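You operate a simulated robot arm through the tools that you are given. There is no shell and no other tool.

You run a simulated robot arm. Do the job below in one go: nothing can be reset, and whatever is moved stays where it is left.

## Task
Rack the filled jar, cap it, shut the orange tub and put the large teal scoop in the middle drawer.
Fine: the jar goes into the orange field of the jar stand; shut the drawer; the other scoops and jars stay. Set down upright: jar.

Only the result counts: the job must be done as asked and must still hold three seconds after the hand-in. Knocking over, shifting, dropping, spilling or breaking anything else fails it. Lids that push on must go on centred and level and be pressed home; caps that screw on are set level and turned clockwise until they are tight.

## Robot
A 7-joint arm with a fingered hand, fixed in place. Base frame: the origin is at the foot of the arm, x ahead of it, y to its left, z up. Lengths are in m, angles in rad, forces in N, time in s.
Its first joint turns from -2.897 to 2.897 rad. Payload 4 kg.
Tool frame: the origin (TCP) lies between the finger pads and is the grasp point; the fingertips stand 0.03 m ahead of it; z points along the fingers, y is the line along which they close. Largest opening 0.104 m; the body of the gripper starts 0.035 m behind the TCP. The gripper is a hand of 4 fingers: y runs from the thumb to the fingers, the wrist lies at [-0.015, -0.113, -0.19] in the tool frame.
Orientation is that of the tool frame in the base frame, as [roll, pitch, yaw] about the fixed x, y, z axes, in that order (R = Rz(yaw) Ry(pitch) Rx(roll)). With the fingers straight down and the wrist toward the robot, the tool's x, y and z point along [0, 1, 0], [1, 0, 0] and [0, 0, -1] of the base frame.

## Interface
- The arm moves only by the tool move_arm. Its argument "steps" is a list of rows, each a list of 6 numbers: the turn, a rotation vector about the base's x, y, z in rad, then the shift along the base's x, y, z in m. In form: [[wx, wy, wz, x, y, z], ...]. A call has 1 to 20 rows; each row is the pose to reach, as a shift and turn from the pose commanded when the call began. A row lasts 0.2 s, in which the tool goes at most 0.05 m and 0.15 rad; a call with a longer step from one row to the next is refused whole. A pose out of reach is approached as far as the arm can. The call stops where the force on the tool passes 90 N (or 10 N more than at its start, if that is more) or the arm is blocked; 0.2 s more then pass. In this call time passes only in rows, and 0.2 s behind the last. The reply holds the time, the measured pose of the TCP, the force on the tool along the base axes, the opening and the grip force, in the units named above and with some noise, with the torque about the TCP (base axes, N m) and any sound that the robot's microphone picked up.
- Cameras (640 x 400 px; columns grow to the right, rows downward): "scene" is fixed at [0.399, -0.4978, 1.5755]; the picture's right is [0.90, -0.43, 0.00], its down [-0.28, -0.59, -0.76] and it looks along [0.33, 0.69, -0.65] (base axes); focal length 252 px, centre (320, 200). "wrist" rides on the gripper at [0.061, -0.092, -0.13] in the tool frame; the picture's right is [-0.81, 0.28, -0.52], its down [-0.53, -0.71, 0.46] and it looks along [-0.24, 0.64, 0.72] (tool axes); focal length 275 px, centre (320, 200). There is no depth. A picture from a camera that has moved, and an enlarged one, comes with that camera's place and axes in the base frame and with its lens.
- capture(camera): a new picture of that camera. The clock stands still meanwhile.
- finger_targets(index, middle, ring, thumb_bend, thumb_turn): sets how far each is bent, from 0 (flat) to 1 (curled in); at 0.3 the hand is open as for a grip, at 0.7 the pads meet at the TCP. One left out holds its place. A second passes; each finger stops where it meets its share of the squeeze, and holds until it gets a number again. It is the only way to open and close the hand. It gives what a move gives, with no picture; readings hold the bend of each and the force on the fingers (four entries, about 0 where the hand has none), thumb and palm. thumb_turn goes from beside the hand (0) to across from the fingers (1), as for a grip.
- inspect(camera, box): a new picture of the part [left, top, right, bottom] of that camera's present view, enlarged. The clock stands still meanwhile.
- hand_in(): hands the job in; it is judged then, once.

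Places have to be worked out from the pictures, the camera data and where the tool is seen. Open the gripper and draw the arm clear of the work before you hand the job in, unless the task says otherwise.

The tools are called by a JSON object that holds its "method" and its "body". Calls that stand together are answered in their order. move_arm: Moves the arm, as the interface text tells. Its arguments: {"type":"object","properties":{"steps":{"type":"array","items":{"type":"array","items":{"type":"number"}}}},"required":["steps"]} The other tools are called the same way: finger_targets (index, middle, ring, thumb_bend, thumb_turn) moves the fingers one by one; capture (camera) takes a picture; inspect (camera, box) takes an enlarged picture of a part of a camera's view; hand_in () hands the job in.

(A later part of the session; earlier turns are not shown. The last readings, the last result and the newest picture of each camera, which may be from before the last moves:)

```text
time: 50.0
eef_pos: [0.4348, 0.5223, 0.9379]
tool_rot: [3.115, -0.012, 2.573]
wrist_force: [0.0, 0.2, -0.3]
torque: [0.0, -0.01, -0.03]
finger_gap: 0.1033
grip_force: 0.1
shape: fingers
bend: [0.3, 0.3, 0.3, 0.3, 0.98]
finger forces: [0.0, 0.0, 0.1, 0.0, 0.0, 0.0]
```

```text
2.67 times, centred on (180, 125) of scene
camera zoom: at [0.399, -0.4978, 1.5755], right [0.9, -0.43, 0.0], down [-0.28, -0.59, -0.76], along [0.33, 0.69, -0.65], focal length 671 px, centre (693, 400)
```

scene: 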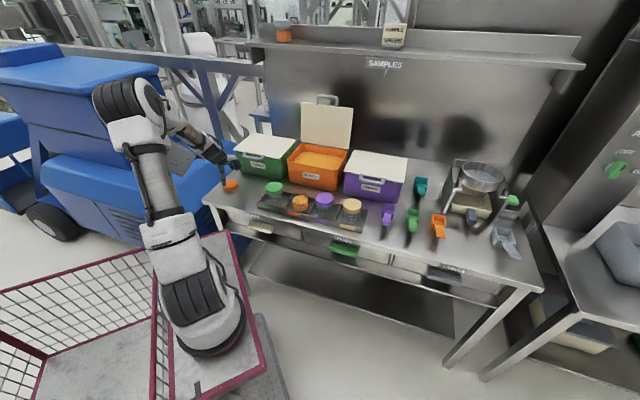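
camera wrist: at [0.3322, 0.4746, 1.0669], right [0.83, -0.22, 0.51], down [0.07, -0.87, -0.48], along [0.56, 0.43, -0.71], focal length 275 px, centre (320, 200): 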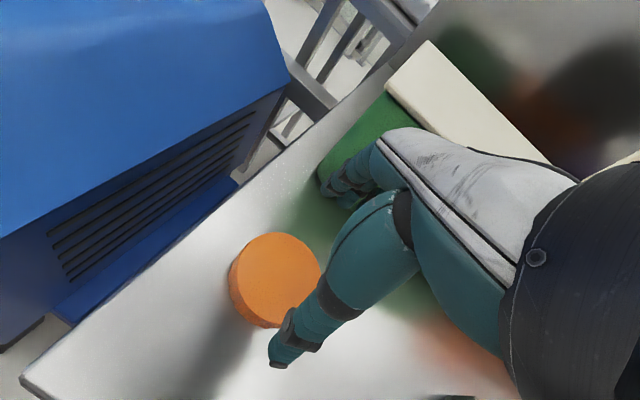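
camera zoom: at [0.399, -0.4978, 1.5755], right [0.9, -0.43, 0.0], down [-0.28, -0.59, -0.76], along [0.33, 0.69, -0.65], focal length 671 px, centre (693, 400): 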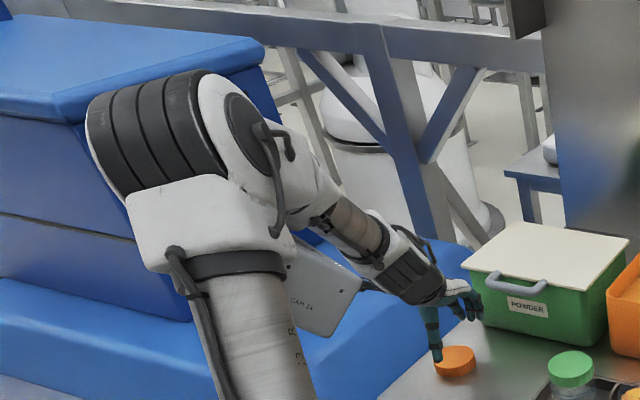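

It's truly at an elbow-fold limit here. I go back to the jar spot, descend there to the height that worked, and will then sweep toward the lid at low height as a pure base rotation.

{"method": "move_arm", "body": {"steps": [[0, 0, 0, 0, 0, 0.02], [0, 0, 0, 0, 0, 0.04], [0, 0, 0, 0, 0, 0.06], [0, 0, 0, 0, 0, 0.08], [0, 0, -0.03, 0.008, -0.013, 0.1], [0, 0, -0.08, 0.02, -0.033, 0.11], [0, 0, -0.13, 0.033, -0.056, 0.11], [0, 0, -0.18, 0.047, -0.08, 0.11], [0, 0, -0.23, 0.061, -0.1, 0.11]]}}

{"method": "move_arm", "body": {"steps": [[0, 0, 0, 0, 0, -0.015], [0, 0, 0, 0, 0, -0.03], [0, 0, 0, 0, 0, -0.045], [0, 0, 0, 0, 0, -0.06], [0, 0, 0, 0, 0, -0.07], [0, 0, 0, 0, 0, -0.08]]}}

{"method": "capture", "body": {"camera": "scene"}}

```text
time: 52.0
eef_pos: [0.4937, 0.4202, 1.0356]
tool_rot: [3.131, -0.002, 2.342]
wrist_force: [-0.2, 0.6, -0.5]
torque: [0.01, -0.01, 0.01]
finger_gap: 0.1032
grip_force: 0.0
shape: fingers
bend: [0.3, 0.3, 0.3, 0.3, 0.98]
finger forces: [0.0, 0.0, 0.1, 0.0, 0.0, 0.0]
```

```text
time: 53.6
eef_pos: [0.5261, 0.407, 0.9608]
tool_rot: [3.118, 0.004, 2.286]
wrist_force: [-0.4, -0.1, 0.3]
torque: [-0.02, -0.02, 0.02]
finger_gap: 0.1032
grip_force: 0.0
shape: fingers
bend: [0.3, 0.3, 0.3, 0.3, 0.97]
finger forces: [0.0, 0.0, 0.0, 0.1, 0.0, 0.0]
stopped in row 6: the arm was blocked; the commanded pose is now the measured one
```

```text
taken
```

scene: 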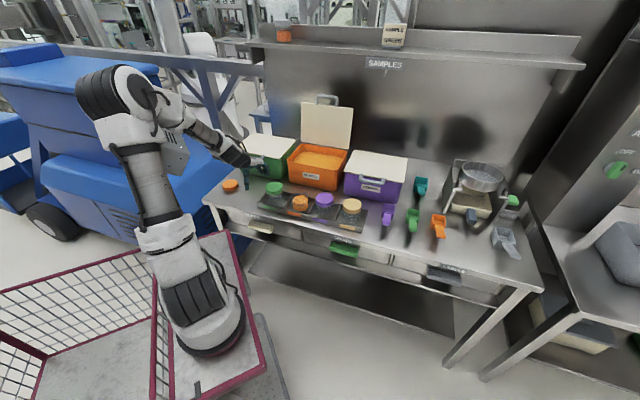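

The fold limit depends on how the redundant elbow sits. Turning the hand so its wrist lies to the side, not toward the robot, should unfold the elbow; I rise and try a large counter-clockwise yaw at safe height.

{"method": "move_arm", "body": {"steps": [[0, 0, 0, -0.002, 0.001, 0.02], [-0.005, 0.005, 0, -0.005, 0.002, 0.04], [-0.01, 0.01, 0.02, -0.012, 0.004, 0.06], [-0.016, 0.016, 0.04, -0.02, 0.007, 0.08], [-0.016, 0.016, 0.056, -0.03, 0.01, 0.095]]}}

{"method": "move_arm", "body": {"steps": [[0, 0, 0.1, 0, 0, 0], [0, 0, 0.2, 0, 0, 0], [0, 0, 0.3, 0, 0, 0], [0, 0, 0.4, 0, 0, 0], [0, 0, 0.5, 0, 0, 0], [0, 0, 0.6, 0, 0, 0], [0, 0, 0.7, 0, 0, 0], [0, 0, 0.8, 0, 0, 0], [0, 0, 0.9, 0, 0, 0], [0, 0, 1.0, 0, 0, 0]]}}

{"method": "capture", "body": {"camera": "scene"}}

```text
time: 54.8
eef_pos: [0.4854, 0.4205, 1.0485]
tool_rot: [-3.132, 0.01, 2.36]
wrist_force: [0.8, -0.8, -0.9]
torque: [0.0, -0.03, 0.0]
finger_gap: 0.1031
grip_force: 0.1
shape: fingers
bend: [0.3, 0.3, 0.3, 0.3, 0.97]
finger forces: [0.1, 0.0, 0.0, 0.1, 0.1, 0.0]
```

```text
time: 57.0
eef_pos: [0.4895, 0.4184, 1.0527]
tool_rot: [-3.138, 0.007, -2.926]
wrist_force: [0.1, 0.7, 0.0]
torque: [0.0, -0.01, 0.0]
finger_gap: 0.1033
grip_force: 0.0
shape: fingers
bend: [0.3, 0.3, 0.3, 0.3, 0.97]
finger forces: [0.0, 0.0, 0.0, 0.0, 0.1, 0.1]
```

```text
taken
```

scene: 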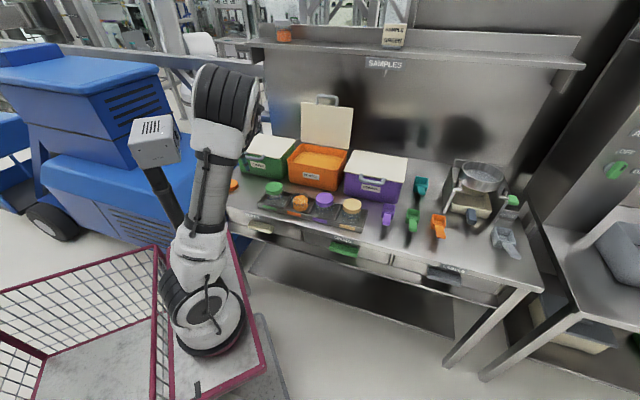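

That picture explains it: there is a fixed camera mast ("CAM 25" on a pole) to the left of the arm, and the elbow was running into it. With this large yaw the elbow is on the right, clear of the mast, so I approach the lid in this configuration.

{"method": "move_arm", "body": {"steps": [[0, 0, 0.03, -0.013, 0.019, 0], [0, 0, 0.06, -0.026, 0.039, 0], [0, 0, 0.09, -0.039, 0.059, 0], [0, 0, 0.12, -0.053, 0.08, 0], [0, 0, 0.15, -0.066, 0.101, 0]]}}

{"method": "move_arm", "body": {"steps": [[0, 0, 0, 0, 0, -0.015], [0, 0, 0, 0, 0, -0.03], [0, 0, 0, 0, 0, -0.045], [0, 0, 0, 0, 0, -0.06], [0, 0, 0, 0, 0, -0.075], [0, 0, 0, 0, 0, -0.09]]}}

{"method": "capture", "body": {"camera": "scene"}}

{"method": "capture", "body": {"camera": "wrist"}}

```text
time: 58.2
eef_pos: [0.4231, 0.5181, 1.051]
tool_rot: [-3.136, 0.007, -2.778]
wrist_force: [-0.1, 0.5, -0.1]
torque: [0.0, 0.02, 0.03]
finger_gap: 0.1033
grip_force: 0.0
shape: fingers
bend: [0.3, 0.3, 0.3, 0.3, 0.97]
finger forces: [0.1, 0.0, 0.0, 0.0, 0.1, 0.0]
```

```text
time: 59.6
eef_pos: [0.4222, 0.5193, 0.9608]
tool_rot: [-3.137, 0.007, -2.777]
wrist_force: [-0.2, 0.0, 0.6]
torque: [-0.02, -0.01, -0.02]
finger_gap: 0.1034
grip_force: 0.0
shape: fingers
bend: [0.3, 0.3, 0.3, 0.3, 0.97]
finger forces: [0.0, 0.1, 0.0, 0.0, 0.0, 0.0]
```

```text
taken
```

scene: 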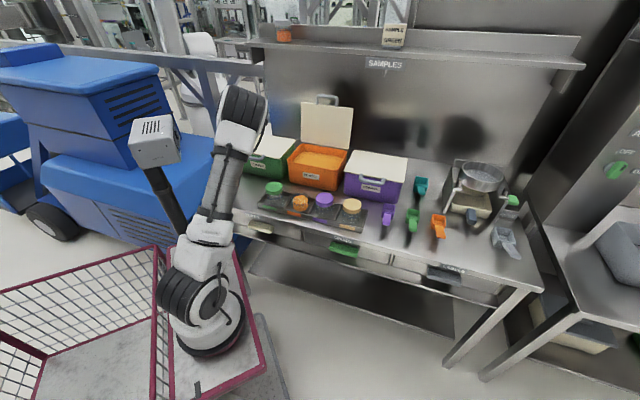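

```text
taken
camera wrist: at [0.3955, 0.4134, 1.0918], right [0.65, 0.55, 0.52], down [0.76, -0.48, -0.45], along [0.0, 0.69, -0.73], focal length 275 px, centre (320, 200)
```

wrist: 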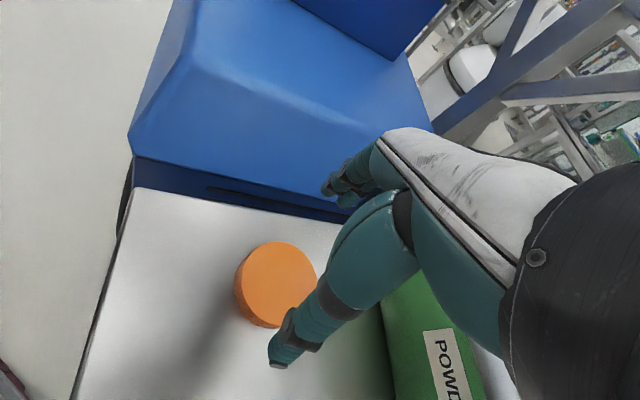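

Clear path now, and the lid centre reads (0.422, 0.519), right under the TCP. I descend the rest of the way, slowly near the table.

{"method": "move_arm", "body": {"steps": [[0, 0, 0, 0, 0, -0.015], [0, 0, 0, 0, 0, -0.03], [0, 0, 0, 0, 0, -0.045], [0, 0, 0, 0, 0, -0.06]]}}

{"method": "move_arm", "body": {"steps": [[0, 0, 0, 0, 0, -0.004], [0, 0, 0, 0, 0, -0.008]]}}

{"method": "capture", "body": {"camera": "wrist"}}

{"method": "inspect", "body": {"camera": "scene", "box": [190, 140, 286, 200]}}

```text
time: 60.6
eef_pos: [0.4239, 0.5195, 0.9016]
tool_rot: [-3.135, 0.01, -2.778]
wrist_force: [-0.4, -0.2, -0.2]
torque: [0.0, 0.0, 0.01]
finger_gap: 0.1031
grip_force: 0.0
shape: fingers
bend: [0.3, 0.3, 0.3, 0.3, 0.97]
finger forces: [0.0, 0.0, 0.0, 0.0, 0.1, 0.0]
```

```text
time: 61.2
eef_pos: [0.4222, 0.5194, 0.8921]
tool_rot: [-3.135, 0.007, -2.778]
wrist_force: [-0.4, 0.6, 0.0]
torque: [0.01, 0.01, -0.01]
finger_gap: 0.1032
grip_force: 0.0
shape: fingers
bend: [0.3, 0.3, 0.3, 0.3, 0.97]
finger forces: [0.1, 0.1, 0.0, 0.0, 0.0, 0.0]
```

```text
taken
camera wrist: at [0.3967, 0.4139, 1.0245], right [0.65, 0.55, 0.52], down [0.76, -0.48, -0.45], along [0.0, 0.69, -0.73], focal length 275 px, centre (320, 200)
```

wrist: 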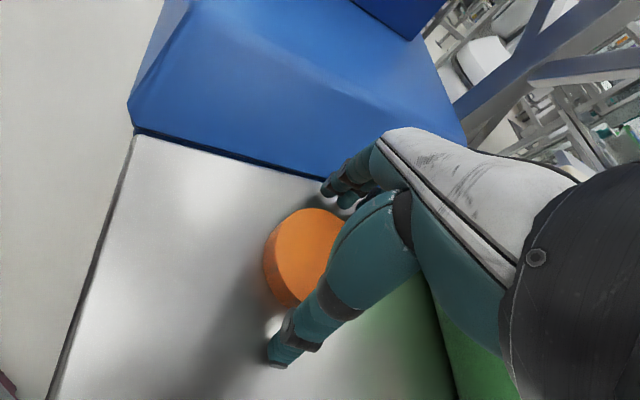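

```text
6.67 times, centred on (238, 170) of scene
camera zoom: at [0.399, -0.4978, 1.5755], right [0.9, -0.43, 0.0], down [-0.28, -0.59, -0.76], along [0.33, 0.69, -0.65], focal length 1677 px, centre (867, 400)
```

zoom: 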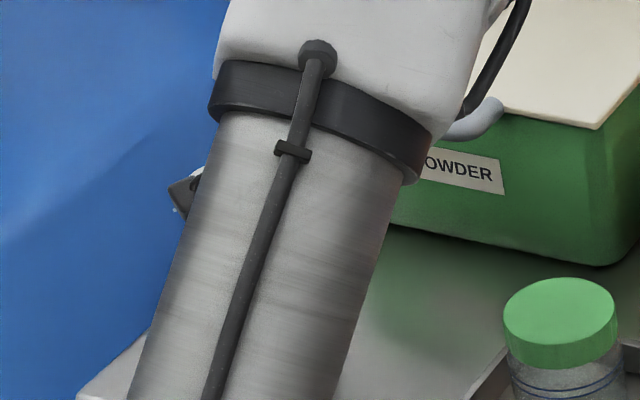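

Still no contact. I go down another 3 mm so the fingertips cover the lid's side, then close.

{"method": "move_arm", "body": {"steps": [[0, 0, 0, 0, 0, -0.003]]}}

{"method": "finger_targets", "body": {"index": 0.7, "middle": 0.7, "ring": 0.7, "thumb_bend": 0.7}}

{"method": "capture", "body": {"camera": "wrist"}}

```text
time: 61.6
eef_pos: [0.4223, 0.5212, 0.8907]
tool_rot: [-3.136, 0.008, -2.778]
wrist_force: [0.3, -0.4, 5.0]
torque: [0.26, 0.03, -0.03]
finger_gap: 0.1031
grip_force: 1.7
shape: fingers
bend: [0.3, 0.3, 0.3, 0.3, 0.97]
finger forces: [0.1, 4.8, 0.1, 0.0, 0.0, 0.0]
```

```text
time: 62.6
eef_pos: [0.4228, 0.5209, 0.8926]
tool_rot: [-3.141, 0.013, -2.779]
wrist_force: [-3.2, 9.0, 42.1]
torque: [2.1, 0.98, -0.03]
finger_gap: 0.0607
grip_force: 33.9
shape: fingers
bend: [0.45, 0.35, 0.58, 0.52, 0.94]
finger forces: [29.5, 15.7, 8.4, 0.0, 15.0, 0.1]
```

```text
taken
camera wrist: at [0.3953, 0.4144, 1.0231], right [0.65, 0.54, 0.53], down [0.76, -0.48, -0.45], along [0.01, 0.69, -0.72], focal length 275 px, centre (320, 200)
```

wrist: 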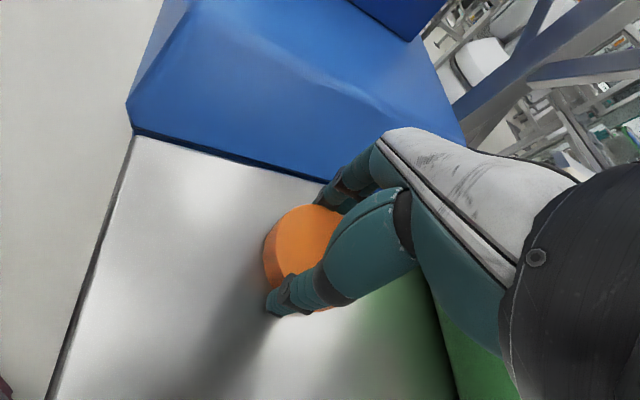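

The middle and index fingertips dug into the bench while curling (42 N). I ease the fingers open, raise 9 mm, and close again.

{"method": "finger_targets", "body": {"index": 0.33, "middle": 0.33, "ring": 0.33, "thumb_bend": 0.33}}

{"method": "move_arm", "body": {"steps": [[0, 0, 0, 0, 0, 0.005], [0, 0, 0, 0, 0, 0.009]]}}

{"method": "finger_targets", "body": {"index": 0.7, "middle": 0.7, "ring": 0.7, "thumb_bend": 0.7}}

{"method": "capture", "body": {"camera": "wrist"}}

```text
time: 63.6
eef_pos: [0.4233, 0.519, 0.8923]
tool_rot: [-3.137, 0.008, -2.778]
wrist_force: [6.5, -18.3, 55.1]
torque: [1.64, 1.24, 0.28]
finger_gap: 0.082
grip_force: 28.3
shape: fingers
bend: [0.44, 0.33, 0.33, 0.33, 0.97]
finger forces: [54.9, 1.0, 0.1, 0.0, 0.0, 0.0]
```

```text
time: 64.2
eef_pos: [0.4224, 0.5199, 0.8985]
tool_rot: [-3.133, 0.007, -2.774]
wrist_force: [-0.6, 0.0, 0.3]
torque: [-0.01, 0.0, -0.04]
finger_gap: 0.0952
grip_force: 0.0
shape: fingers
bend: [0.33, 0.33, 0.33, 0.33, 0.97]
finger forces: [0.0, 0.0, 0.0, 0.1, 0.1, 0.1]
```

```text
time: 65.2
eef_pos: [0.4231, 0.5204, 0.8985]
tool_rot: [-3.135, 0.008, -2.779]
wrist_force: [-0.3, -1.0, 0.3]
torque: [0.04, 0.0, 0.01]
finger_gap: 0.0596
grip_force: 21.0
shape: fingers
bend: [0.58, 0.6, 0.65, 0.42, 0.94]
finger forces: [8.2, 9.2, 3.5, 0.0, 20.8, 0.1]
```

```text
taken
camera wrist: at [0.396, 0.4142, 1.0307], right [0.65, 0.55, 0.52], down [0.76, -0.48, -0.45], along [0.0, 0.69, -0.73], focal length 275 px, centre (320, 200)
```

wrist: 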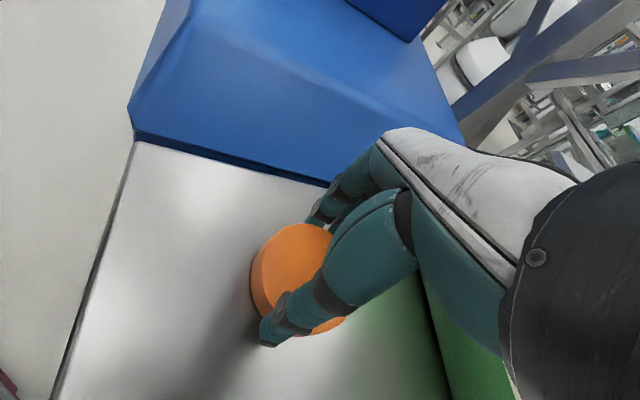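

Now gripped at 21 N with no bench contact. I lift gently and look at how the lid sits in the hand.

{"method": "move_arm", "body": {"steps": [[0, 0, 0, 0, 0, 0.008], [0, 0, 0, 0, 0, 0.02], [0, 0, 0, 0, 0, 0.035], [0, 0, 0, 0, 0, 0.05]]}}

{"method": "capture", "body": {"camera": "wrist"}}

{"method": "inspect", "body": {"camera": "wrist", "box": [200, 150, 400, 275]}}

```text
time: 66.2
eef_pos: [0.4226, 0.5189, 0.9489]
tool_rot: [-3.135, 0.006, -2.779]
wrist_force: [0.1, -0.1, -0.3]
torque: [0.0, 0.02, -0.01]
finger_gap: 0.0598
grip_force: 21.3
shape: fingers
bend: [0.58, 0.6, 0.65, 0.42, 0.94]
finger forces: [8.3, 9.2, 3.5, 0.0, 20.6, 0.0]
```

```text
taken
camera wrist: at [0.3962, 0.4126, 1.0796], right [0.66, 0.55, 0.52], down [0.76, -0.48, -0.45], along [0.0, 0.69, -0.73], focal length 275 px, centre (320, 200)
```

wrist: 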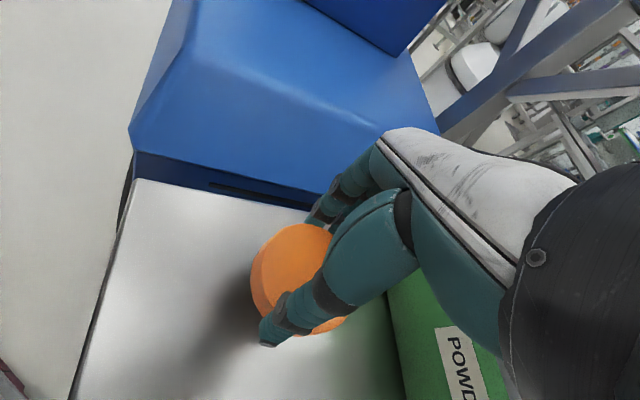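

```text
3.20 times, centred on (300, 212) of wrist
camera zoom: at [0.3962, 0.4126, 1.0796], right [0.66, 0.55, 0.52], down [0.76, -0.48, -0.45], along [0.0, 0.69, -0.73], focal length 881 px, centre (384, 160)
```

zoom: 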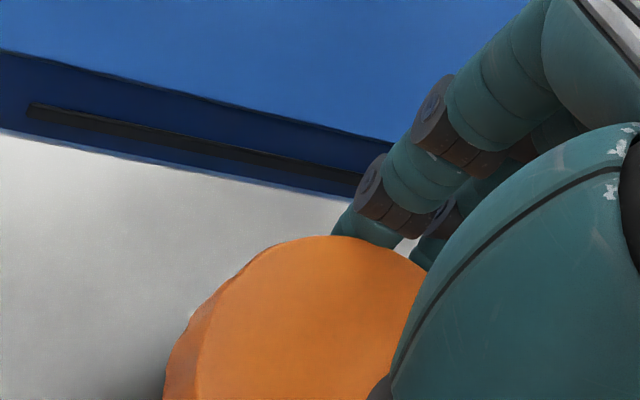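

The lid is held level, offset about 13 mm toward the thumb. I raise it and carry it over the jar, keeping the hand turned well counter-clockwise so there's room to screw clockwise later.

{"method": "move_arm", "body": {"steps": [[0, 0, 0, 0, 0, 0.03], [0, 0, 0, 0, 0, 0.06], [0, 0, 0, 0.005, -0.006, 0.09], [0, 0, -0.03, 0.025, -0.028, 0.11], [0, 0, -0.06, 0.05, -0.056, 0.11], [0, 0, -0.09, 0.075, -0.084, 0.11], [0, 0, -0.12, 0.1, -0.112, 0.11], [0, 0, -0.15, 0.125, -0.14, 0.11], [0, 0, -0.18, 0.15, -0.168, 0.11], [0, 0, -0.21, 0.175, -0.196, 0.11], [0, 0, -0.24, 0.2, -0.224, 0.11], [0, 0, -0.27, 0.22, -0.246, 0.11], [0, 0, -0.3, 0.2334, -0.261, 0.11]]}}

{"method": "capture", "body": {"camera": "wrist"}}

{"method": "capture", "body": {"camera": "scene"}}

{"method": "inspect", "body": {"camera": "scene", "box": [255, 150, 375, 225]}}

```text
time: 69.0
eef_pos: [0.6575, 0.2582, 1.0595]
tool_rot: [-3.136, 0.008, -3.077]
wrist_force: [-0.6, 0.6, 0.1]
torque: [-0.02, 0.03, -0.01]
finger_gap: 0.0595
grip_force: 21.3
shape: fingers
bend: [0.58, 0.6, 0.65, 0.42, 0.94]
finger forces: [8.3, 9.3, 3.7, 0.0, 20.5, 0.0]
```

```text
taken
camera wrist: at [0.6001, 0.1645, 1.1906], right [0.79, 0.33, 0.52], down [0.58, -0.68, -0.45], along [0.21, 0.66, -0.73], focal length 275 px, centre (320, 200)
```

wrist: 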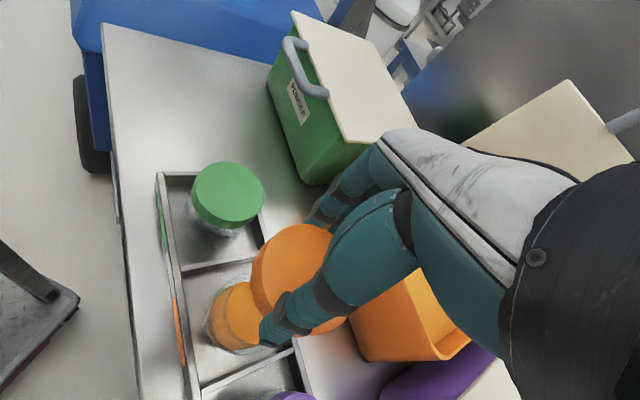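

```text
taken
```

scene: 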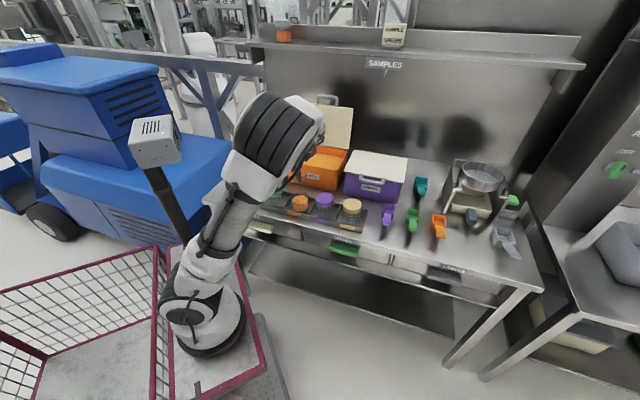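

```text
5.33 times, centred on (315, 188) of scene
camera zoom: at [0.399, -0.4978, 1.5755], right [0.9, -0.43, 0.0], down [-0.28, -0.59, -0.76], along [0.33, 0.69, -0.65], focal length 1341 px, centre (347, 267)
```

zoom: 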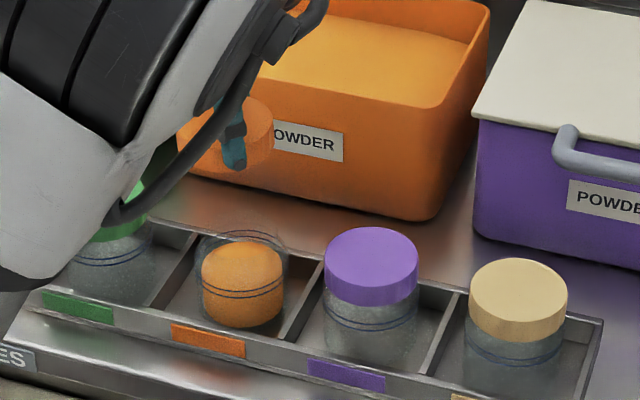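

The arm's elbow is clear of the mast and the lid is over the jar. I lower until the lid is about 1 cm above the rim and check alignment from both cameras.

{"method": "move_arm", "body": {"steps": [[0, 0, 0, 0, 0, -0.02], [0, 0, 0, 0, 0, -0.04], [0, 0, 0, -0.001, 0, -0.06], [0, 0, 0, -0.001, 0, -0.075]]}}

{"method": "capture", "body": {"camera": "wrist"}}

{"method": "inspect", "body": {"camera": "wrist", "box": [200, 190, 400, 315]}}

{"method": "inspect", "body": {"camera": "scene", "box": [265, 170, 345, 220]}}

```text
time: 70.0
eef_pos: [0.654, 0.2575, 0.984]
tool_rot: [-3.136, 0.008, -3.077]
wrist_force: [-0.1, 0.5, -0.8]
torque: [0.02, -0.01, 0.0]
finger_gap: 0.0597
grip_force: 20.3
shape: fingers
bend: [0.58, 0.6, 0.65, 0.42, 0.94]
finger forces: [8.4, 9.4, 3.9, 0.1, 20.4, 0.0]
```

```text
taken
camera wrist: at [0.5976, 0.1636, 1.1151], right [0.79, 0.33, 0.52], down [0.58, -0.68, -0.45], along [0.21, 0.65, -0.73], focal length 275 px, centre (320, 200)
```

wrist: 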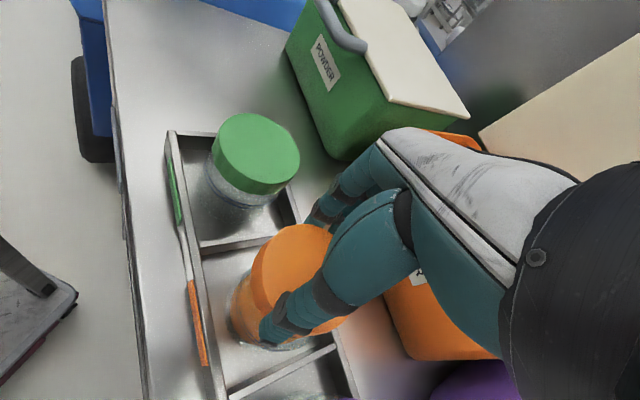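

```text
3.20 times, centred on (300, 252) of wrist
camera zoom: at [0.5976, 0.1636, 1.1151], right [0.79, 0.33, 0.52], down [0.58, -0.68, -0.45], along [0.21, 0.65, -0.73], focal length 881 px, centre (384, 32)
```

zoom: 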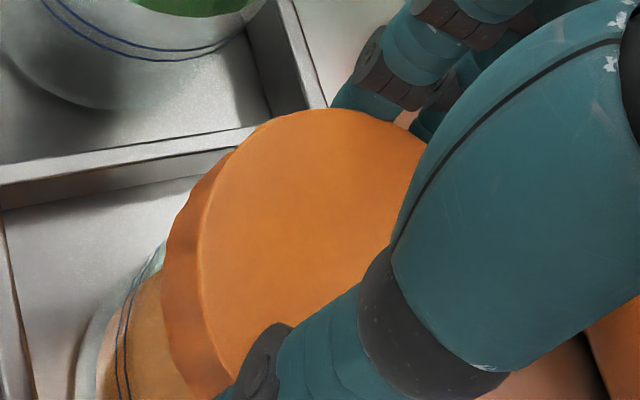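

```text
8.00 times, centred on (305, 195) of scene
camera zoom: at [0.399, -0.4978, 1.5755], right [0.9, -0.43, 0.0], down [-0.28, -0.59, -0.76], along [0.33, 0.69, -0.65], focal length 2012 px, centre (440, 240)
```

zoom: 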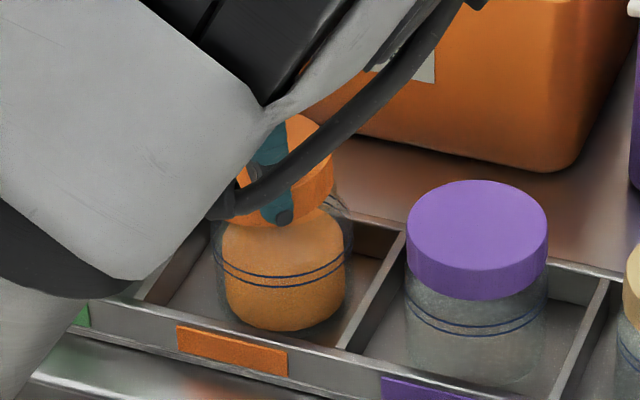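

Compared with the jar outline, the lid sits about 6 mm to the scene-left. I shift it by (+5.5, −3) mm, lower a little and compare again.

{"method": "move_arm", "body": {"steps": [[0, 0, 0, 0.0055, -0.003, 0], [0, 0, 0, 0.0055, -0.003, -0.006]]}}

{"method": "inspect", "body": {"camera": "wrist", "box": [200, 190, 400, 315]}}

{"method": "inspect", "body": {"camera": "scene", "box": [281, 180, 329, 210]}}

```text
time: 70.6
eef_pos: [0.6615, 0.2545, 0.9786]
tool_rot: [-3.137, 0.008, -3.076]
wrist_force: [-1.0, 0.4, 0.2]
torque: [0.0, 0.01, -0.01]
finger_gap: 0.06
grip_force: 20.9
shape: fingers
bend: [0.58, 0.6, 0.65, 0.42, 0.94]
finger forces: [8.3, 9.3, 4.0, 0.0, 20.4, 0.0]
```

```text
3.20 times, centred on (300, 252) of wrist
camera zoom: at [0.6039, 0.1615, 1.1105], right [0.79, 0.33, 0.52], down [0.58, -0.68, -0.45], along [0.21, 0.66, -0.73], focal length 881 px, centre (384, 32)
```

zoom: 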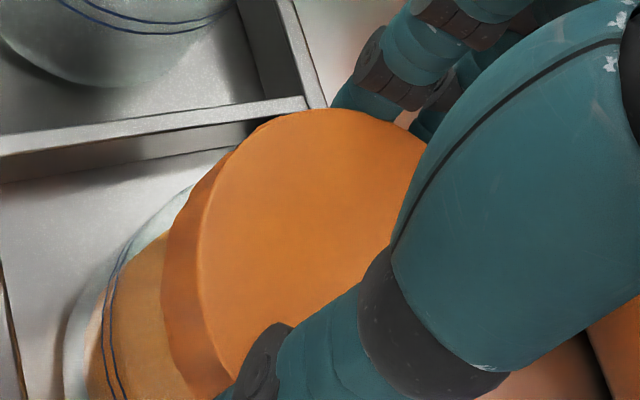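

```text
13.33 times, centred on (305, 195) of scene
camera zoom: at [0.399, -0.4978, 1.5755], right [0.9, -0.43, 0.0], down [-0.28, -0.59, -0.76], along [0.33, 0.69, -0.65], focal length 3353 px, centre (520, 267)
```

zoom: 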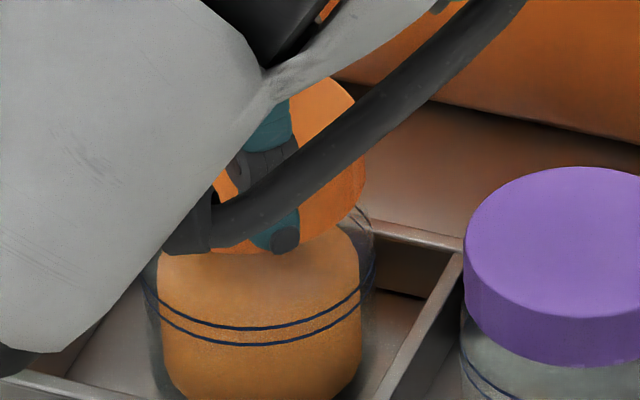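

Alignment now looks within about 2 mm in both views. I lower in 3 mm steps, watching the force for first contact with the rim.

{"method": "move_arm", "body": {"steps": [[0, 0, 0, 0, 0, -0.003], [0, 0, 0, 0, 0, -0.006]]}}

{"method": "move_arm", "body": {"steps": [[0, 0, 0, 0, 0, -0.003]]}}

{"method": "inspect", "body": {"camera": "scene", "box": [281, 180, 329, 210]}}

```text
time: 71.2
eef_pos: [0.6627, 0.2557, 0.9726]
tool_rot: [-3.137, 0.007, -3.076]
wrist_force: [0.2, -0.4, -0.1]
torque: [0.01, -0.02, -0.02]
finger_gap: 0.0598
grip_force: 21.0
shape: fingers
bend: [0.58, 0.6, 0.65, 0.42, 0.94]
finger forces: [8.3, 9.3, 3.9, 0.0, 20.4, 0.0]
```

```text
time: 71.6
eef_pos: [0.6635, 0.256, 0.9706]
tool_rot: [-3.138, 0.007, -3.075]
wrist_force: [-0.8, -0.8, 0.0]
torque: [0.02, 0.01, -0.01]
finger_gap: 0.0598
grip_force: 20.6
shape: fingers
bend: [0.58, 0.6, 0.65, 0.42, 0.94]
finger forces: [8.4, 9.3, 4.0, 0.0, 20.4, 0.1]
```

```text
13.33 times, centred on (305, 195) of scene
camera zoom: at [0.399, -0.4978, 1.5755], right [0.9, -0.43, 0.0], down [-0.28, -0.59, -0.76], along [0.33, 0.69, -0.65], focal length 3353 px, centre (520, 267)
```

zoom: 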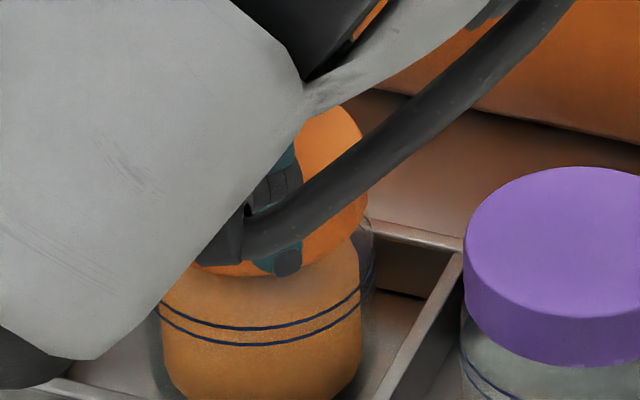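

No contact yet. I keep lowering in small steps until the force changes.

{"method": "move_arm", "body": {"steps": [[0, 0, 0, 0, 0, -0.003]]}}

{"method": "move_arm", "body": {"steps": [[0, 0, 0, 0, 0, -0.003]]}}

{"method": "move_arm", "body": {"steps": [[0, 0, 0, 0, 0, -0.002]]}}

{"method": "inspect", "body": {"camera": "wrist", "box": [200, 190, 400, 315]}}

{"method": "inspect", "body": {"camera": "scene", "box": [281, 180, 329, 210]}}

```text
time: 72.0
eef_pos: [0.662, 0.2559, 0.9667]
tool_rot: [-3.135, 0.007, -3.078]
wrist_force: [0.3, -0.4, 0.4]
torque: [0.02, 0.0, 0.0]
finger_gap: 0.0601
grip_force: 21.5
shape: fingers
bend: [0.58, 0.6, 0.65, 0.42, 0.94]
finger forces: [8.3, 9.2, 3.8, 0.0, 20.4, 0.1]
```

```text
time: 72.4
eef_pos: [0.6609, 0.2556, 0.9641]
tool_rot: [-3.137, 0.009, -3.079]
wrist_force: [1.8, 0.3, 14.1]
torque: [-0.11, -0.04, 0.0]
finger_gap: 0.0599
grip_force: 21.8
shape: fingers
bend: [0.58, 0.61, 0.66, 0.42, 0.94]
finger forces: [8.7, 9.2, 4.5, 0.1, 21.9, 0.0]
heard: snap
```

```text
time: 72.8
eef_pos: [0.6608, 0.2555, 0.9641]
tool_rot: [-3.137, 0.011, -3.077]
wrist_force: [1.2, 3.9, 30.7]
torque: [-0.19, -0.04, 0.03]
finger_gap: 0.0598
grip_force: 24.1
shape: fingers
bend: [0.59, 0.61, 0.66, 0.42, 0.94]
finger forces: [9.3, 10.7, 5.3, 0.0, 23.2, 0.1]
```

```text
3.20 times, centred on (300, 252) of wrist
camera zoom: at [0.6039, 0.1622, 1.0946], right [0.79, 0.33, 0.52], down [0.58, -0.68, -0.45], along [0.21, 0.66, -0.72], focal length 881 px, centre (384, 32)
```

zoom: 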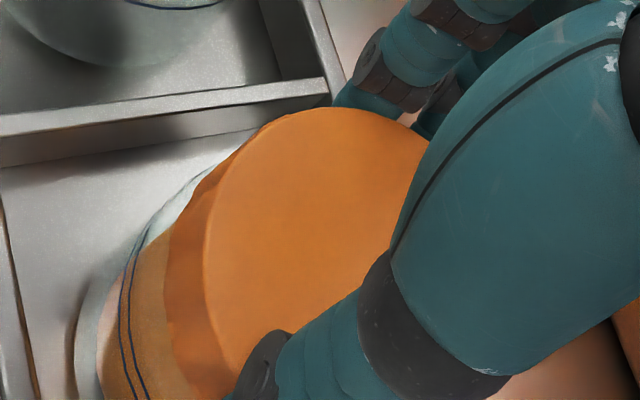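

```text
13.33 times, centred on (305, 195) of scene
camera zoom: at [0.399, -0.4978, 1.5755], right [0.9, -0.43, 0.0], down [-0.28, -0.59, -0.76], along [0.33, 0.69, -0.65], focal length 3353 px, centre (520, 267)
```

zoom: 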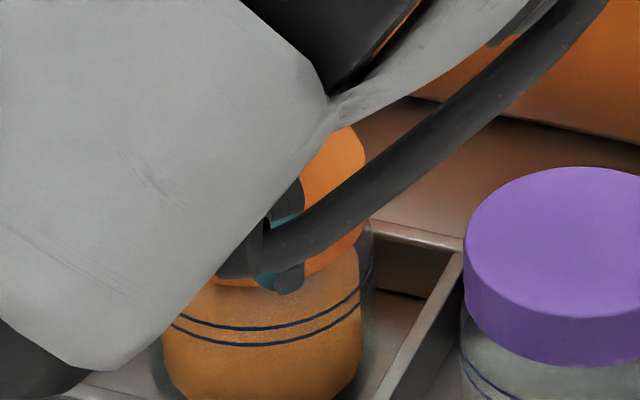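

A snap was heard at contact and force then rose to 31 N with no more travel: the lid is a push-on type and has snapped on. I press a little more to be sure it's home.

{"method": "move_arm", "body": {"steps": [[0, 0, 0, 0, 0, -0.002]]}}

{"method": "move_arm", "body": {"steps": [[0, 0, 0, 0, 0, 0.003], [0, 0, 0, 0, 0, 0.004]]}}

```text
time: 73.2
eef_pos: [0.6617, 0.2567, 0.9613]
tool_rot: [-3.139, 0.008, -3.078]
wrist_force: [3.0, 6.9, 46.1]
torque: [-0.39, -0.19, -0.02]
finger_gap: 0.0601
grip_force: 26.4
shape: fingers
bend: [0.59, 0.61, 0.66, 0.42, 0.94]
finger forces: [9.8, 12.1, 6.3, 0.0, 24.8, 0.1]
```

```text
time: 73.8
eef_pos: [0.6616, 0.2547, 0.9637]
tool_rot: [-3.134, 0.008, -3.077]
wrist_force: [2.6, 7.2, 22.5]
torque: [-0.08, -0.11, 0.05]
finger_gap: 0.0601
grip_force: 23.5
shape: fingers
bend: [0.59, 0.6, 0.66, 0.42, 0.94]
finger forces: [9.8, 10.9, 5.8, 0.0, 19.8, 0.1]
```

I relax the pressure and open the hand gradually.

{"method": "move_arm", "body": {"steps": [[0, 0, 0, 0, 0, 0.002]]}}

{"method": "finger_targets", "body": {"index": 0.42, "middle": 0.42, "ring": 0.42, "thumb_bend": 0.33}}

{"method": "finger_targets", "body": {"index": 0.3, "middle": 0.3, "ring": 0.3, "thumb_bend": 0.28}}

{"method": "move_arm", "body": {"steps": [[0, 0, 0, 0, 0, 0.015], [0, 0, 0, 0, 0, 0.04], [0, 0, 0, 0, 0, 0.075], [0, 0, 0, 0, 0, 0.1]]}}

{"method": "capture", "body": {"camera": "wrist"}}

{"method": "inspect", "body": {"camera": "scene", "box": [265, 170, 361, 230]}}

```text
time: 74.2
eef_pos: [0.6601, 0.2553, 0.9639]
tool_rot: [-3.133, 0.005, -3.076]
wrist_force: [0.5, 2.0, 4.4]
torque: [-0.01, -0.05, 0.0]
finger_gap: 0.0599
grip_force: 20.1
shape: fingers
bend: [0.59, 0.61, 0.66, 0.42, 0.94]
finger forces: [8.5, 9.3, 4.6, 0.1, 18.8, 0.1]
```

```text
time: 75.2
eef_pos: [0.6614, 0.2555, 0.9662]
tool_rot: [-3.137, 0.007, -3.076]
wrist_force: [-1.1, -1.1, -0.3]
torque: [0.0, 0.02, 0.0]
finger_gap: 0.0845
grip_force: 0.4
shape: fingers
bend: [0.42, 0.42, 0.42, 0.33, 0.97]
finger forces: [0.0, 0.0, 0.0, 0.1, 0.5, 0.0]
```

```text
time: 76.2
eef_pos: [0.6613, 0.2557, 0.9658]
tool_rot: [-3.135, 0.008, -3.076]
wrist_force: [-0.3, 0.2, -0.5]
torque: [0.04, -0.02, -0.01]
finger_gap: 0.1044
grip_force: 0.1
shape: fingers
bend: [0.3, 0.3, 0.3, 0.28, 0.97]
finger forces: [0.1, 0.0, 0.0, 0.1, 0.0, 0.0]
```

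```text
time: 77.2
eef_pos: [0.6625, 0.2563, 1.068]
tool_rot: [-3.138, 0.006, -3.078]
wrist_force: [-0.1, -0.4, 0.2]
torque: [-0.01, -0.01, 0.01]
finger_gap: 0.1044
grip_force: 0.1
shape: fingers
bend: [0.3, 0.3, 0.3, 0.28, 0.97]
finger forces: [0.1, 0.1, 0.0, 0.0, 0.0, 0.0]
```

```text
taken
camera wrist: at [0.6039, 0.1629, 1.1973], right [0.79, 0.33, 0.52], down [0.58, -0.68, -0.45], along [0.21, 0.66, -0.73], focal length 275 px, centre (320, 200)
```

wrist: 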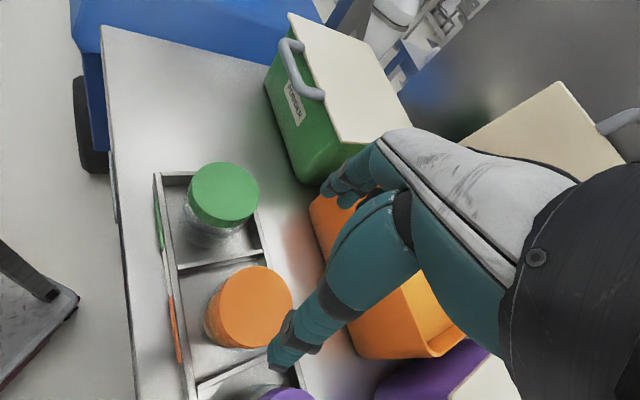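

```text
6.67 times, centred on (313, 200) of scene
camera zoom: at [0.399, -0.4978, 1.5755], right [0.9, -0.43, 0.0], down [-0.28, -0.59, -0.76], along [0.33, 0.69, -0.65], focal length 1677 px, centre (367, 200)
```

zoom: 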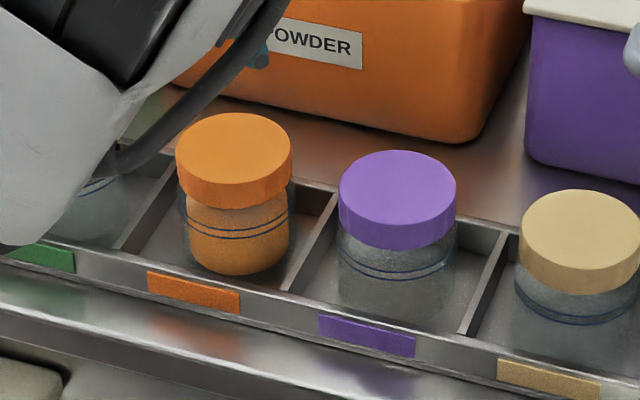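

The cap sits level and centred, at the same height over the rings as its neighbours. Next is the orange tub's lid; I turn the hand back to face the bench and take views to locate the lid and its handle.

{"method": "move_arm", "body": {"steps": [[0, 0, -0.12, 0, 0, 0.03], [0, 0, -0.24, 0, 0, 0.06], [0, 0, -0.36, 0, 0, 0.09], [0, 0, -0.48, 0, 0, 0.12], [0, 0, -0.6, 0, 0, 0.14], [0, 0, -0.72, 0, 0, 0.15], [0, 0, -0.85, 0, 0, 0.15]]}}

{"method": "capture", "body": {"camera": "wrist"}}

{"method": "capture", "body": {"camera": "scene"}}

```text
time: 78.8
eef_pos: [0.6614, 0.2563, 1.2162]
tool_rot: [-3.136, 0.005, 2.353]
wrist_force: [-0.3, -0.7, 0.0]
torque: [0.02, 0.01, 0.02]
finger_gap: 0.1043
grip_force: 0.0
shape: fingers
bend: [0.3, 0.3, 0.3, 0.28, 0.97]
finger forces: [0.1, 0.1, 0.1, 0.1, 0.0, 0.0]
```

```text
taken
camera wrist: at [0.552, 0.2366, 1.3479], right [0.77, -0.38, 0.52], down [-0.13, -0.88, -0.45], along [0.63, 0.28, -0.73], focal length 275 px, centre (320, 200)
```

wrist: 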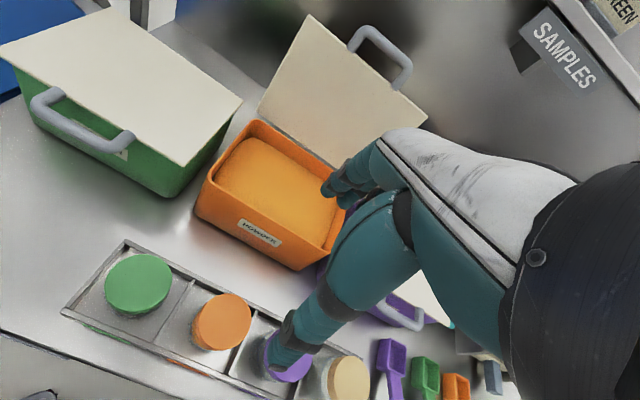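

```text
taken
```

scene: 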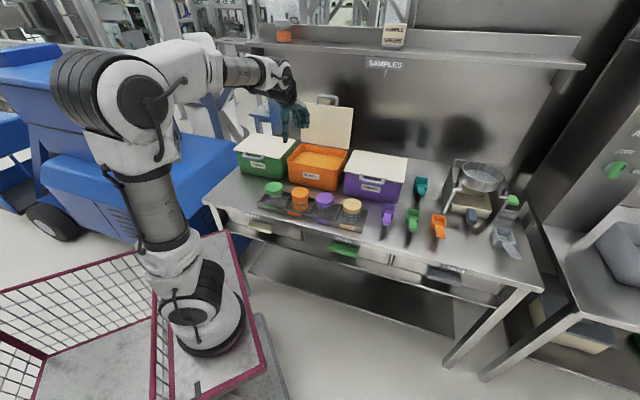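

Triangulated: the open lid's hinge line is at n≈0.95, z≈1.0 (n = distance along the bench normal); its handle bar is centred at about (0.918, 0.516, 1.205), and the shelf front is at n≈1.08, z≈1.34. I plan to cage the handle bar between fingers (behind) and thumb (front) and swing the lid down; first I tilt the hand outward and advance above it.

{"method": "move_arm", "body": {"steps": [[0.0707, -0.0707, 0, 0.028, 0.028, 0.012], [0.1414, -0.1414, 0, 0.056, 0.056, 0.024], [0.2121, -0.2121, 0, 0.084, 0.084, 0.036], [0.2828, -0.2828, 0, 0.112, 0.112, 0.048], [0.3535, -0.3535, 0, 0.14, 0.14, 0.06], [0.4242, -0.4242, 0, 0.168, 0.168, 0.07]]}}

{"method": "capture", "body": {"camera": "wrist"}}

{"method": "capture", "body": {"camera": "scene"}}

```text
time: 80.2
eef_pos: [0.8305, 0.422, 1.2867]
tool_rot: [2.545, 0.006, 2.352]
wrist_force: [-0.9, 0.0, 0.7]
torque: [0.01, 0.01, 0.01]
finger_gap: 0.1044
grip_force: 0.0
shape: fingers
bend: [0.3, 0.3, 0.3, 0.28, 0.97]
finger forces: [0.0, 0.0, 0.0, 0.0, 0.0, 0.0]
```

```text
taken
camera wrist: at [0.6787, 0.362, 1.3435], right [0.52, -0.62, 0.59], down [0.14, -0.62, -0.77], along [0.84, 0.49, -0.24], focal length 275 px, centre (320, 200)
```

wrist: 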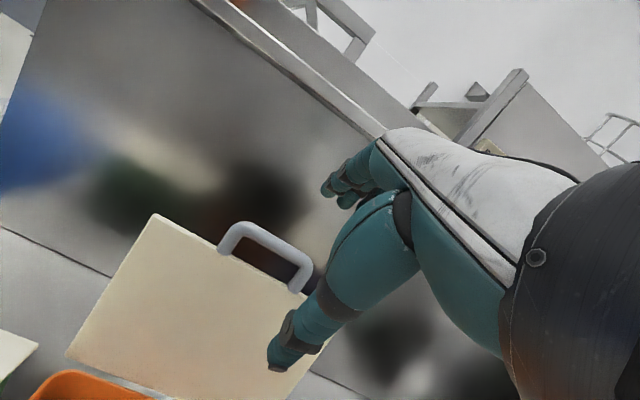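

```text
taken
```

scene: 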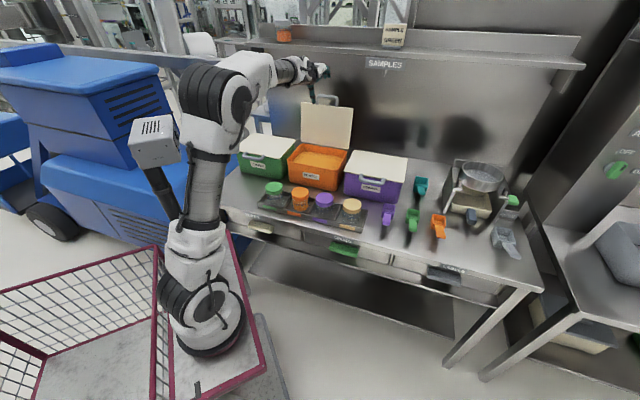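

Plenty of reach, and the handle bar is confirmed near (0.916, 0.518, 1.20). I pre-bend the fingers into a hook, keep the thumb open, and move so the fingertips are above and just behind the bar.

{"method": "finger_targets", "body": {"index": 0.5, "middle": 0.5, "ring": 0.5, "thumb_bend": 0.25}}

{"method": "move_arm", "body": {"steps": [[0, 0, 0, 0.02, 0.022, 0], [0, 0, 0, 0.04, 0.044, -0.005], [0, 0, 0, 0.062, 0.068, -0.015], [0, 0, 0, 0.083, 0.0914, -0.03]]}}

{"method": "capture", "body": {"camera": "wrist"}}

{"method": "inspect", "body": {"camera": "scene", "box": [260, 50, 420, 150]}}

```text
time: 81.2
eef_pos: [0.829, 0.4234, 1.2856]
tool_rot: [2.547, 0.005, 2.353]
wrist_force: [0.4, 1.1, 0.1]
torque: [-0.01, 0.0, -0.01]
finger_gap: 0.0818
grip_force: 0.0
shape: fingers
bend: [0.5, 0.5, 0.5, 0.25, 0.97]
finger forces: [0.0, 0.1, 0.0, 0.1, 0.0, 0.0]
```

```text
time: 82.2
eef_pos: [0.9109, 0.5148, 1.2574]
tool_rot: [2.547, 0.006, 2.35]
wrist_force: [-0.3, 1.1, 1.2]
torque: [-0.01, 0.0, 0.0]
finger_gap: 0.082
grip_force: 0.1
shape: fingers
bend: [0.5, 0.5, 0.5, 0.25, 0.97]
finger forces: [0.0, 0.0, 0.0, 0.0, 0.0, 0.1]
```

```text
taken
camera wrist: at [0.7605, 0.4549, 1.3138], right [0.52, -0.62, 0.59], down [0.14, -0.62, -0.77], along [0.84, 0.49, -0.24], focal length 275 px, centre (320, 200)
```

wrist: 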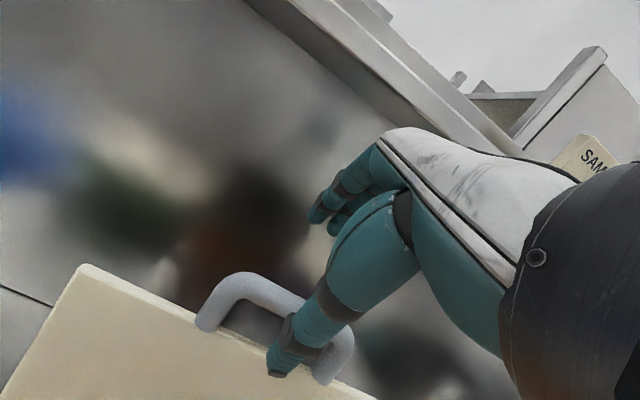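

```text
4.00 times, centred on (340, 100) of scene
camera zoom: at [0.399, -0.4978, 1.5755], right [0.9, -0.43, 0.0], down [-0.28, -0.59, -0.76], along [0.33, 0.69, -0.65], focal length 1006 px, centre (240, 600)
```

zoom: 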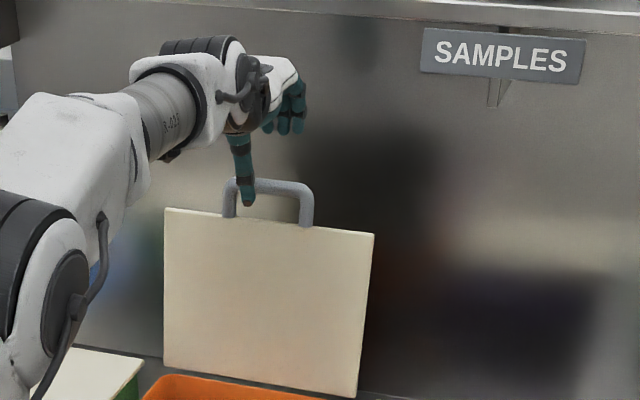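

The TCP is centred above the bar. I ease back 8 mm so the thumb clears the lid's face, and lower so the fingertips drop behind the bar.

{"method": "move_arm", "body": {"steps": [[0, 0, 0, -0.003, -0.003, -0.015], [0, 0, 0, -0.006, -0.006, -0.03], [0, 0, 0, -0.006, -0.006, -0.045], [0, 0, 0, -0.006, -0.006, -0.055]]}}

{"method": "capture", "body": {"camera": "wrist"}}

{"method": "inspect", "body": {"camera": "scene", "box": [280, 70, 376, 130]}}

```text
time: 83.2
eef_pos: [0.9066, 0.5092, 1.2004]
tool_rot: [2.548, 0.008, 2.351]
wrist_force: [0.2, 0.6, 0.4]
torque: [0.03, -0.02, -0.01]
finger_gap: 0.0817
grip_force: 0.0
shape: fingers
bend: [0.5, 0.5, 0.5, 0.25, 0.97]
finger forces: [0.0, 0.1, 0.1, 0.1, 0.0, 0.0]
```

```text
taken
camera wrist: at [0.7553, 0.4483, 1.2577], right [0.52, -0.62, 0.59], down [0.14, -0.62, -0.77], along [0.84, 0.49, -0.24], focal length 275 px, centre (320, 200)
```

wrist: 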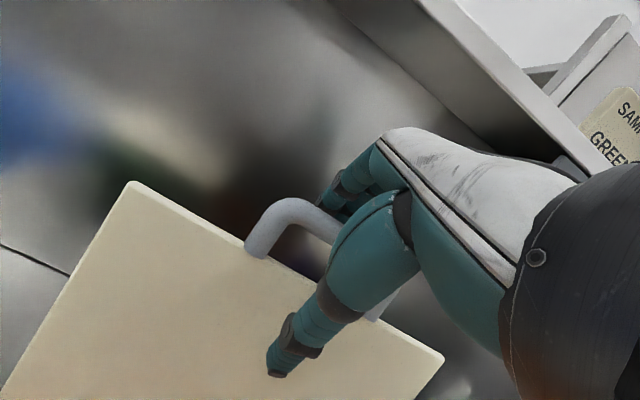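

```text
6.67 times, centred on (328, 100) of scene
camera zoom: at [0.399, -0.4978, 1.5755], right [0.9, -0.43, 0.0], down [-0.28, -0.59, -0.76], along [0.33, 0.69, -0.65], focal length 1677 px, centre (267, 867)
```

zoom: 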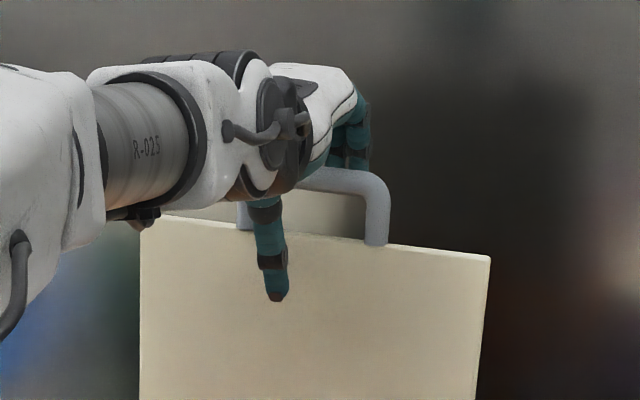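

Fingers are hooked behind the bar and the thumb is in front of the lid, with no contact. I pull the lid slowly toward vertical along its hinge arc.

{"method": "move_arm", "body": {"steps": [[0, 0, 0, -0.0085, -0.0085, 0.002], [0, 0, 0, -0.017, -0.017, 0.004], [0, 0, 0, -0.026, -0.026, 0.007], [0, 0, 0, -0.035, -0.035, 0.009]]}}

{"method": "inspect", "body": {"camera": "scene", "box": [260, 70, 388, 150]}}

```text
time: 84.2
eef_pos: [0.8708, 0.4741, 1.2076]
tool_rot: [2.548, 0.005, 2.35]
wrist_force: [0.2, 0.4, 0.3]
torque: [0.01, -0.03, -0.01]
finger_gap: 0.0818
grip_force: 0.1
shape: fingers
bend: [0.5, 0.5, 0.5, 0.25, 0.97]
finger forces: [0.1, 0.0, 0.0, 0.1, 0.0, 0.0]
```

```text
5.00 times, centred on (324, 110) of scene
camera zoom: at [0.399, -0.4978, 1.5755], right [0.9, -0.43, 0.0], down [-0.28, -0.59, -0.76], along [0.33, 0.69, -0.65], focal length 1258 px, centre (300, 650)
```

zoom: 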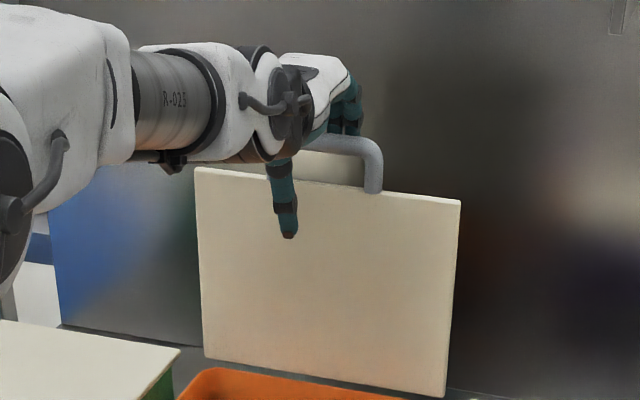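

The lid follows with almost no force. I continue past vertical, slowly.

{"method": "move_arm", "body": {"steps": [[0, 0, 0, -0.0085, -0.0085, 0.001], [0, 0, 0, -0.017, -0.017, 0.001], [0, 0, 0, -0.0255, -0.0255, 0.0], [0, 0, 0, -0.034, -0.034, -0.001]]}}

{"method": "inspect", "body": {"camera": "scene", "box": [260, 70, 388, 150]}}

{"method": "capture", "body": {"camera": "wrist"}}

```text
time: 85.2
eef_pos: [0.837, 0.4395, 1.2095]
tool_rot: [2.548, 0.003, 2.354]
wrist_force: [-0.7, -0.2, -0.2]
torque: [-0.03, 0.02, 0.01]
finger_gap: 0.0827
grip_force: 0.6
shape: fingers
bend: [0.5, 0.5, 0.5, 0.24, 0.97]
finger forces: [0.0, 0.0, 0.0, 0.1, 0.3, 0.0]
```

```text
5.00 times, centred on (324, 110) of scene
camera zoom: at [0.399, -0.4978, 1.5755], right [0.9, -0.43, 0.0], down [-0.28, -0.59, -0.76], along [0.33, 0.69, -0.65], focal length 1258 px, centre (300, 650)
```

zoom: 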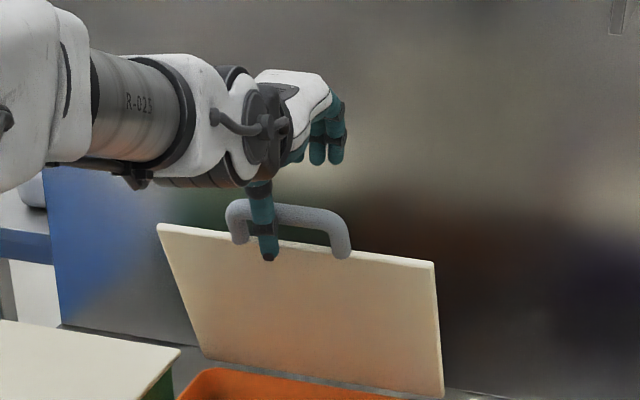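

```text
taken
camera wrist: at [0.6875, 0.3794, 1.2659], right [0.53, -0.62, 0.59], down [0.14, -0.62, -0.77], along [0.84, 0.49, -0.24], focal length 275 px, centre (320, 200)
```

wrist: 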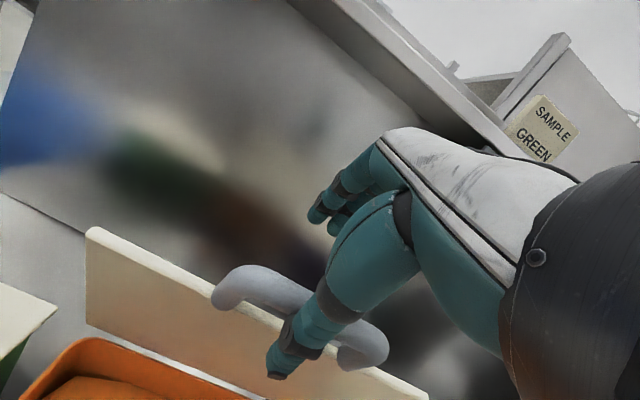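

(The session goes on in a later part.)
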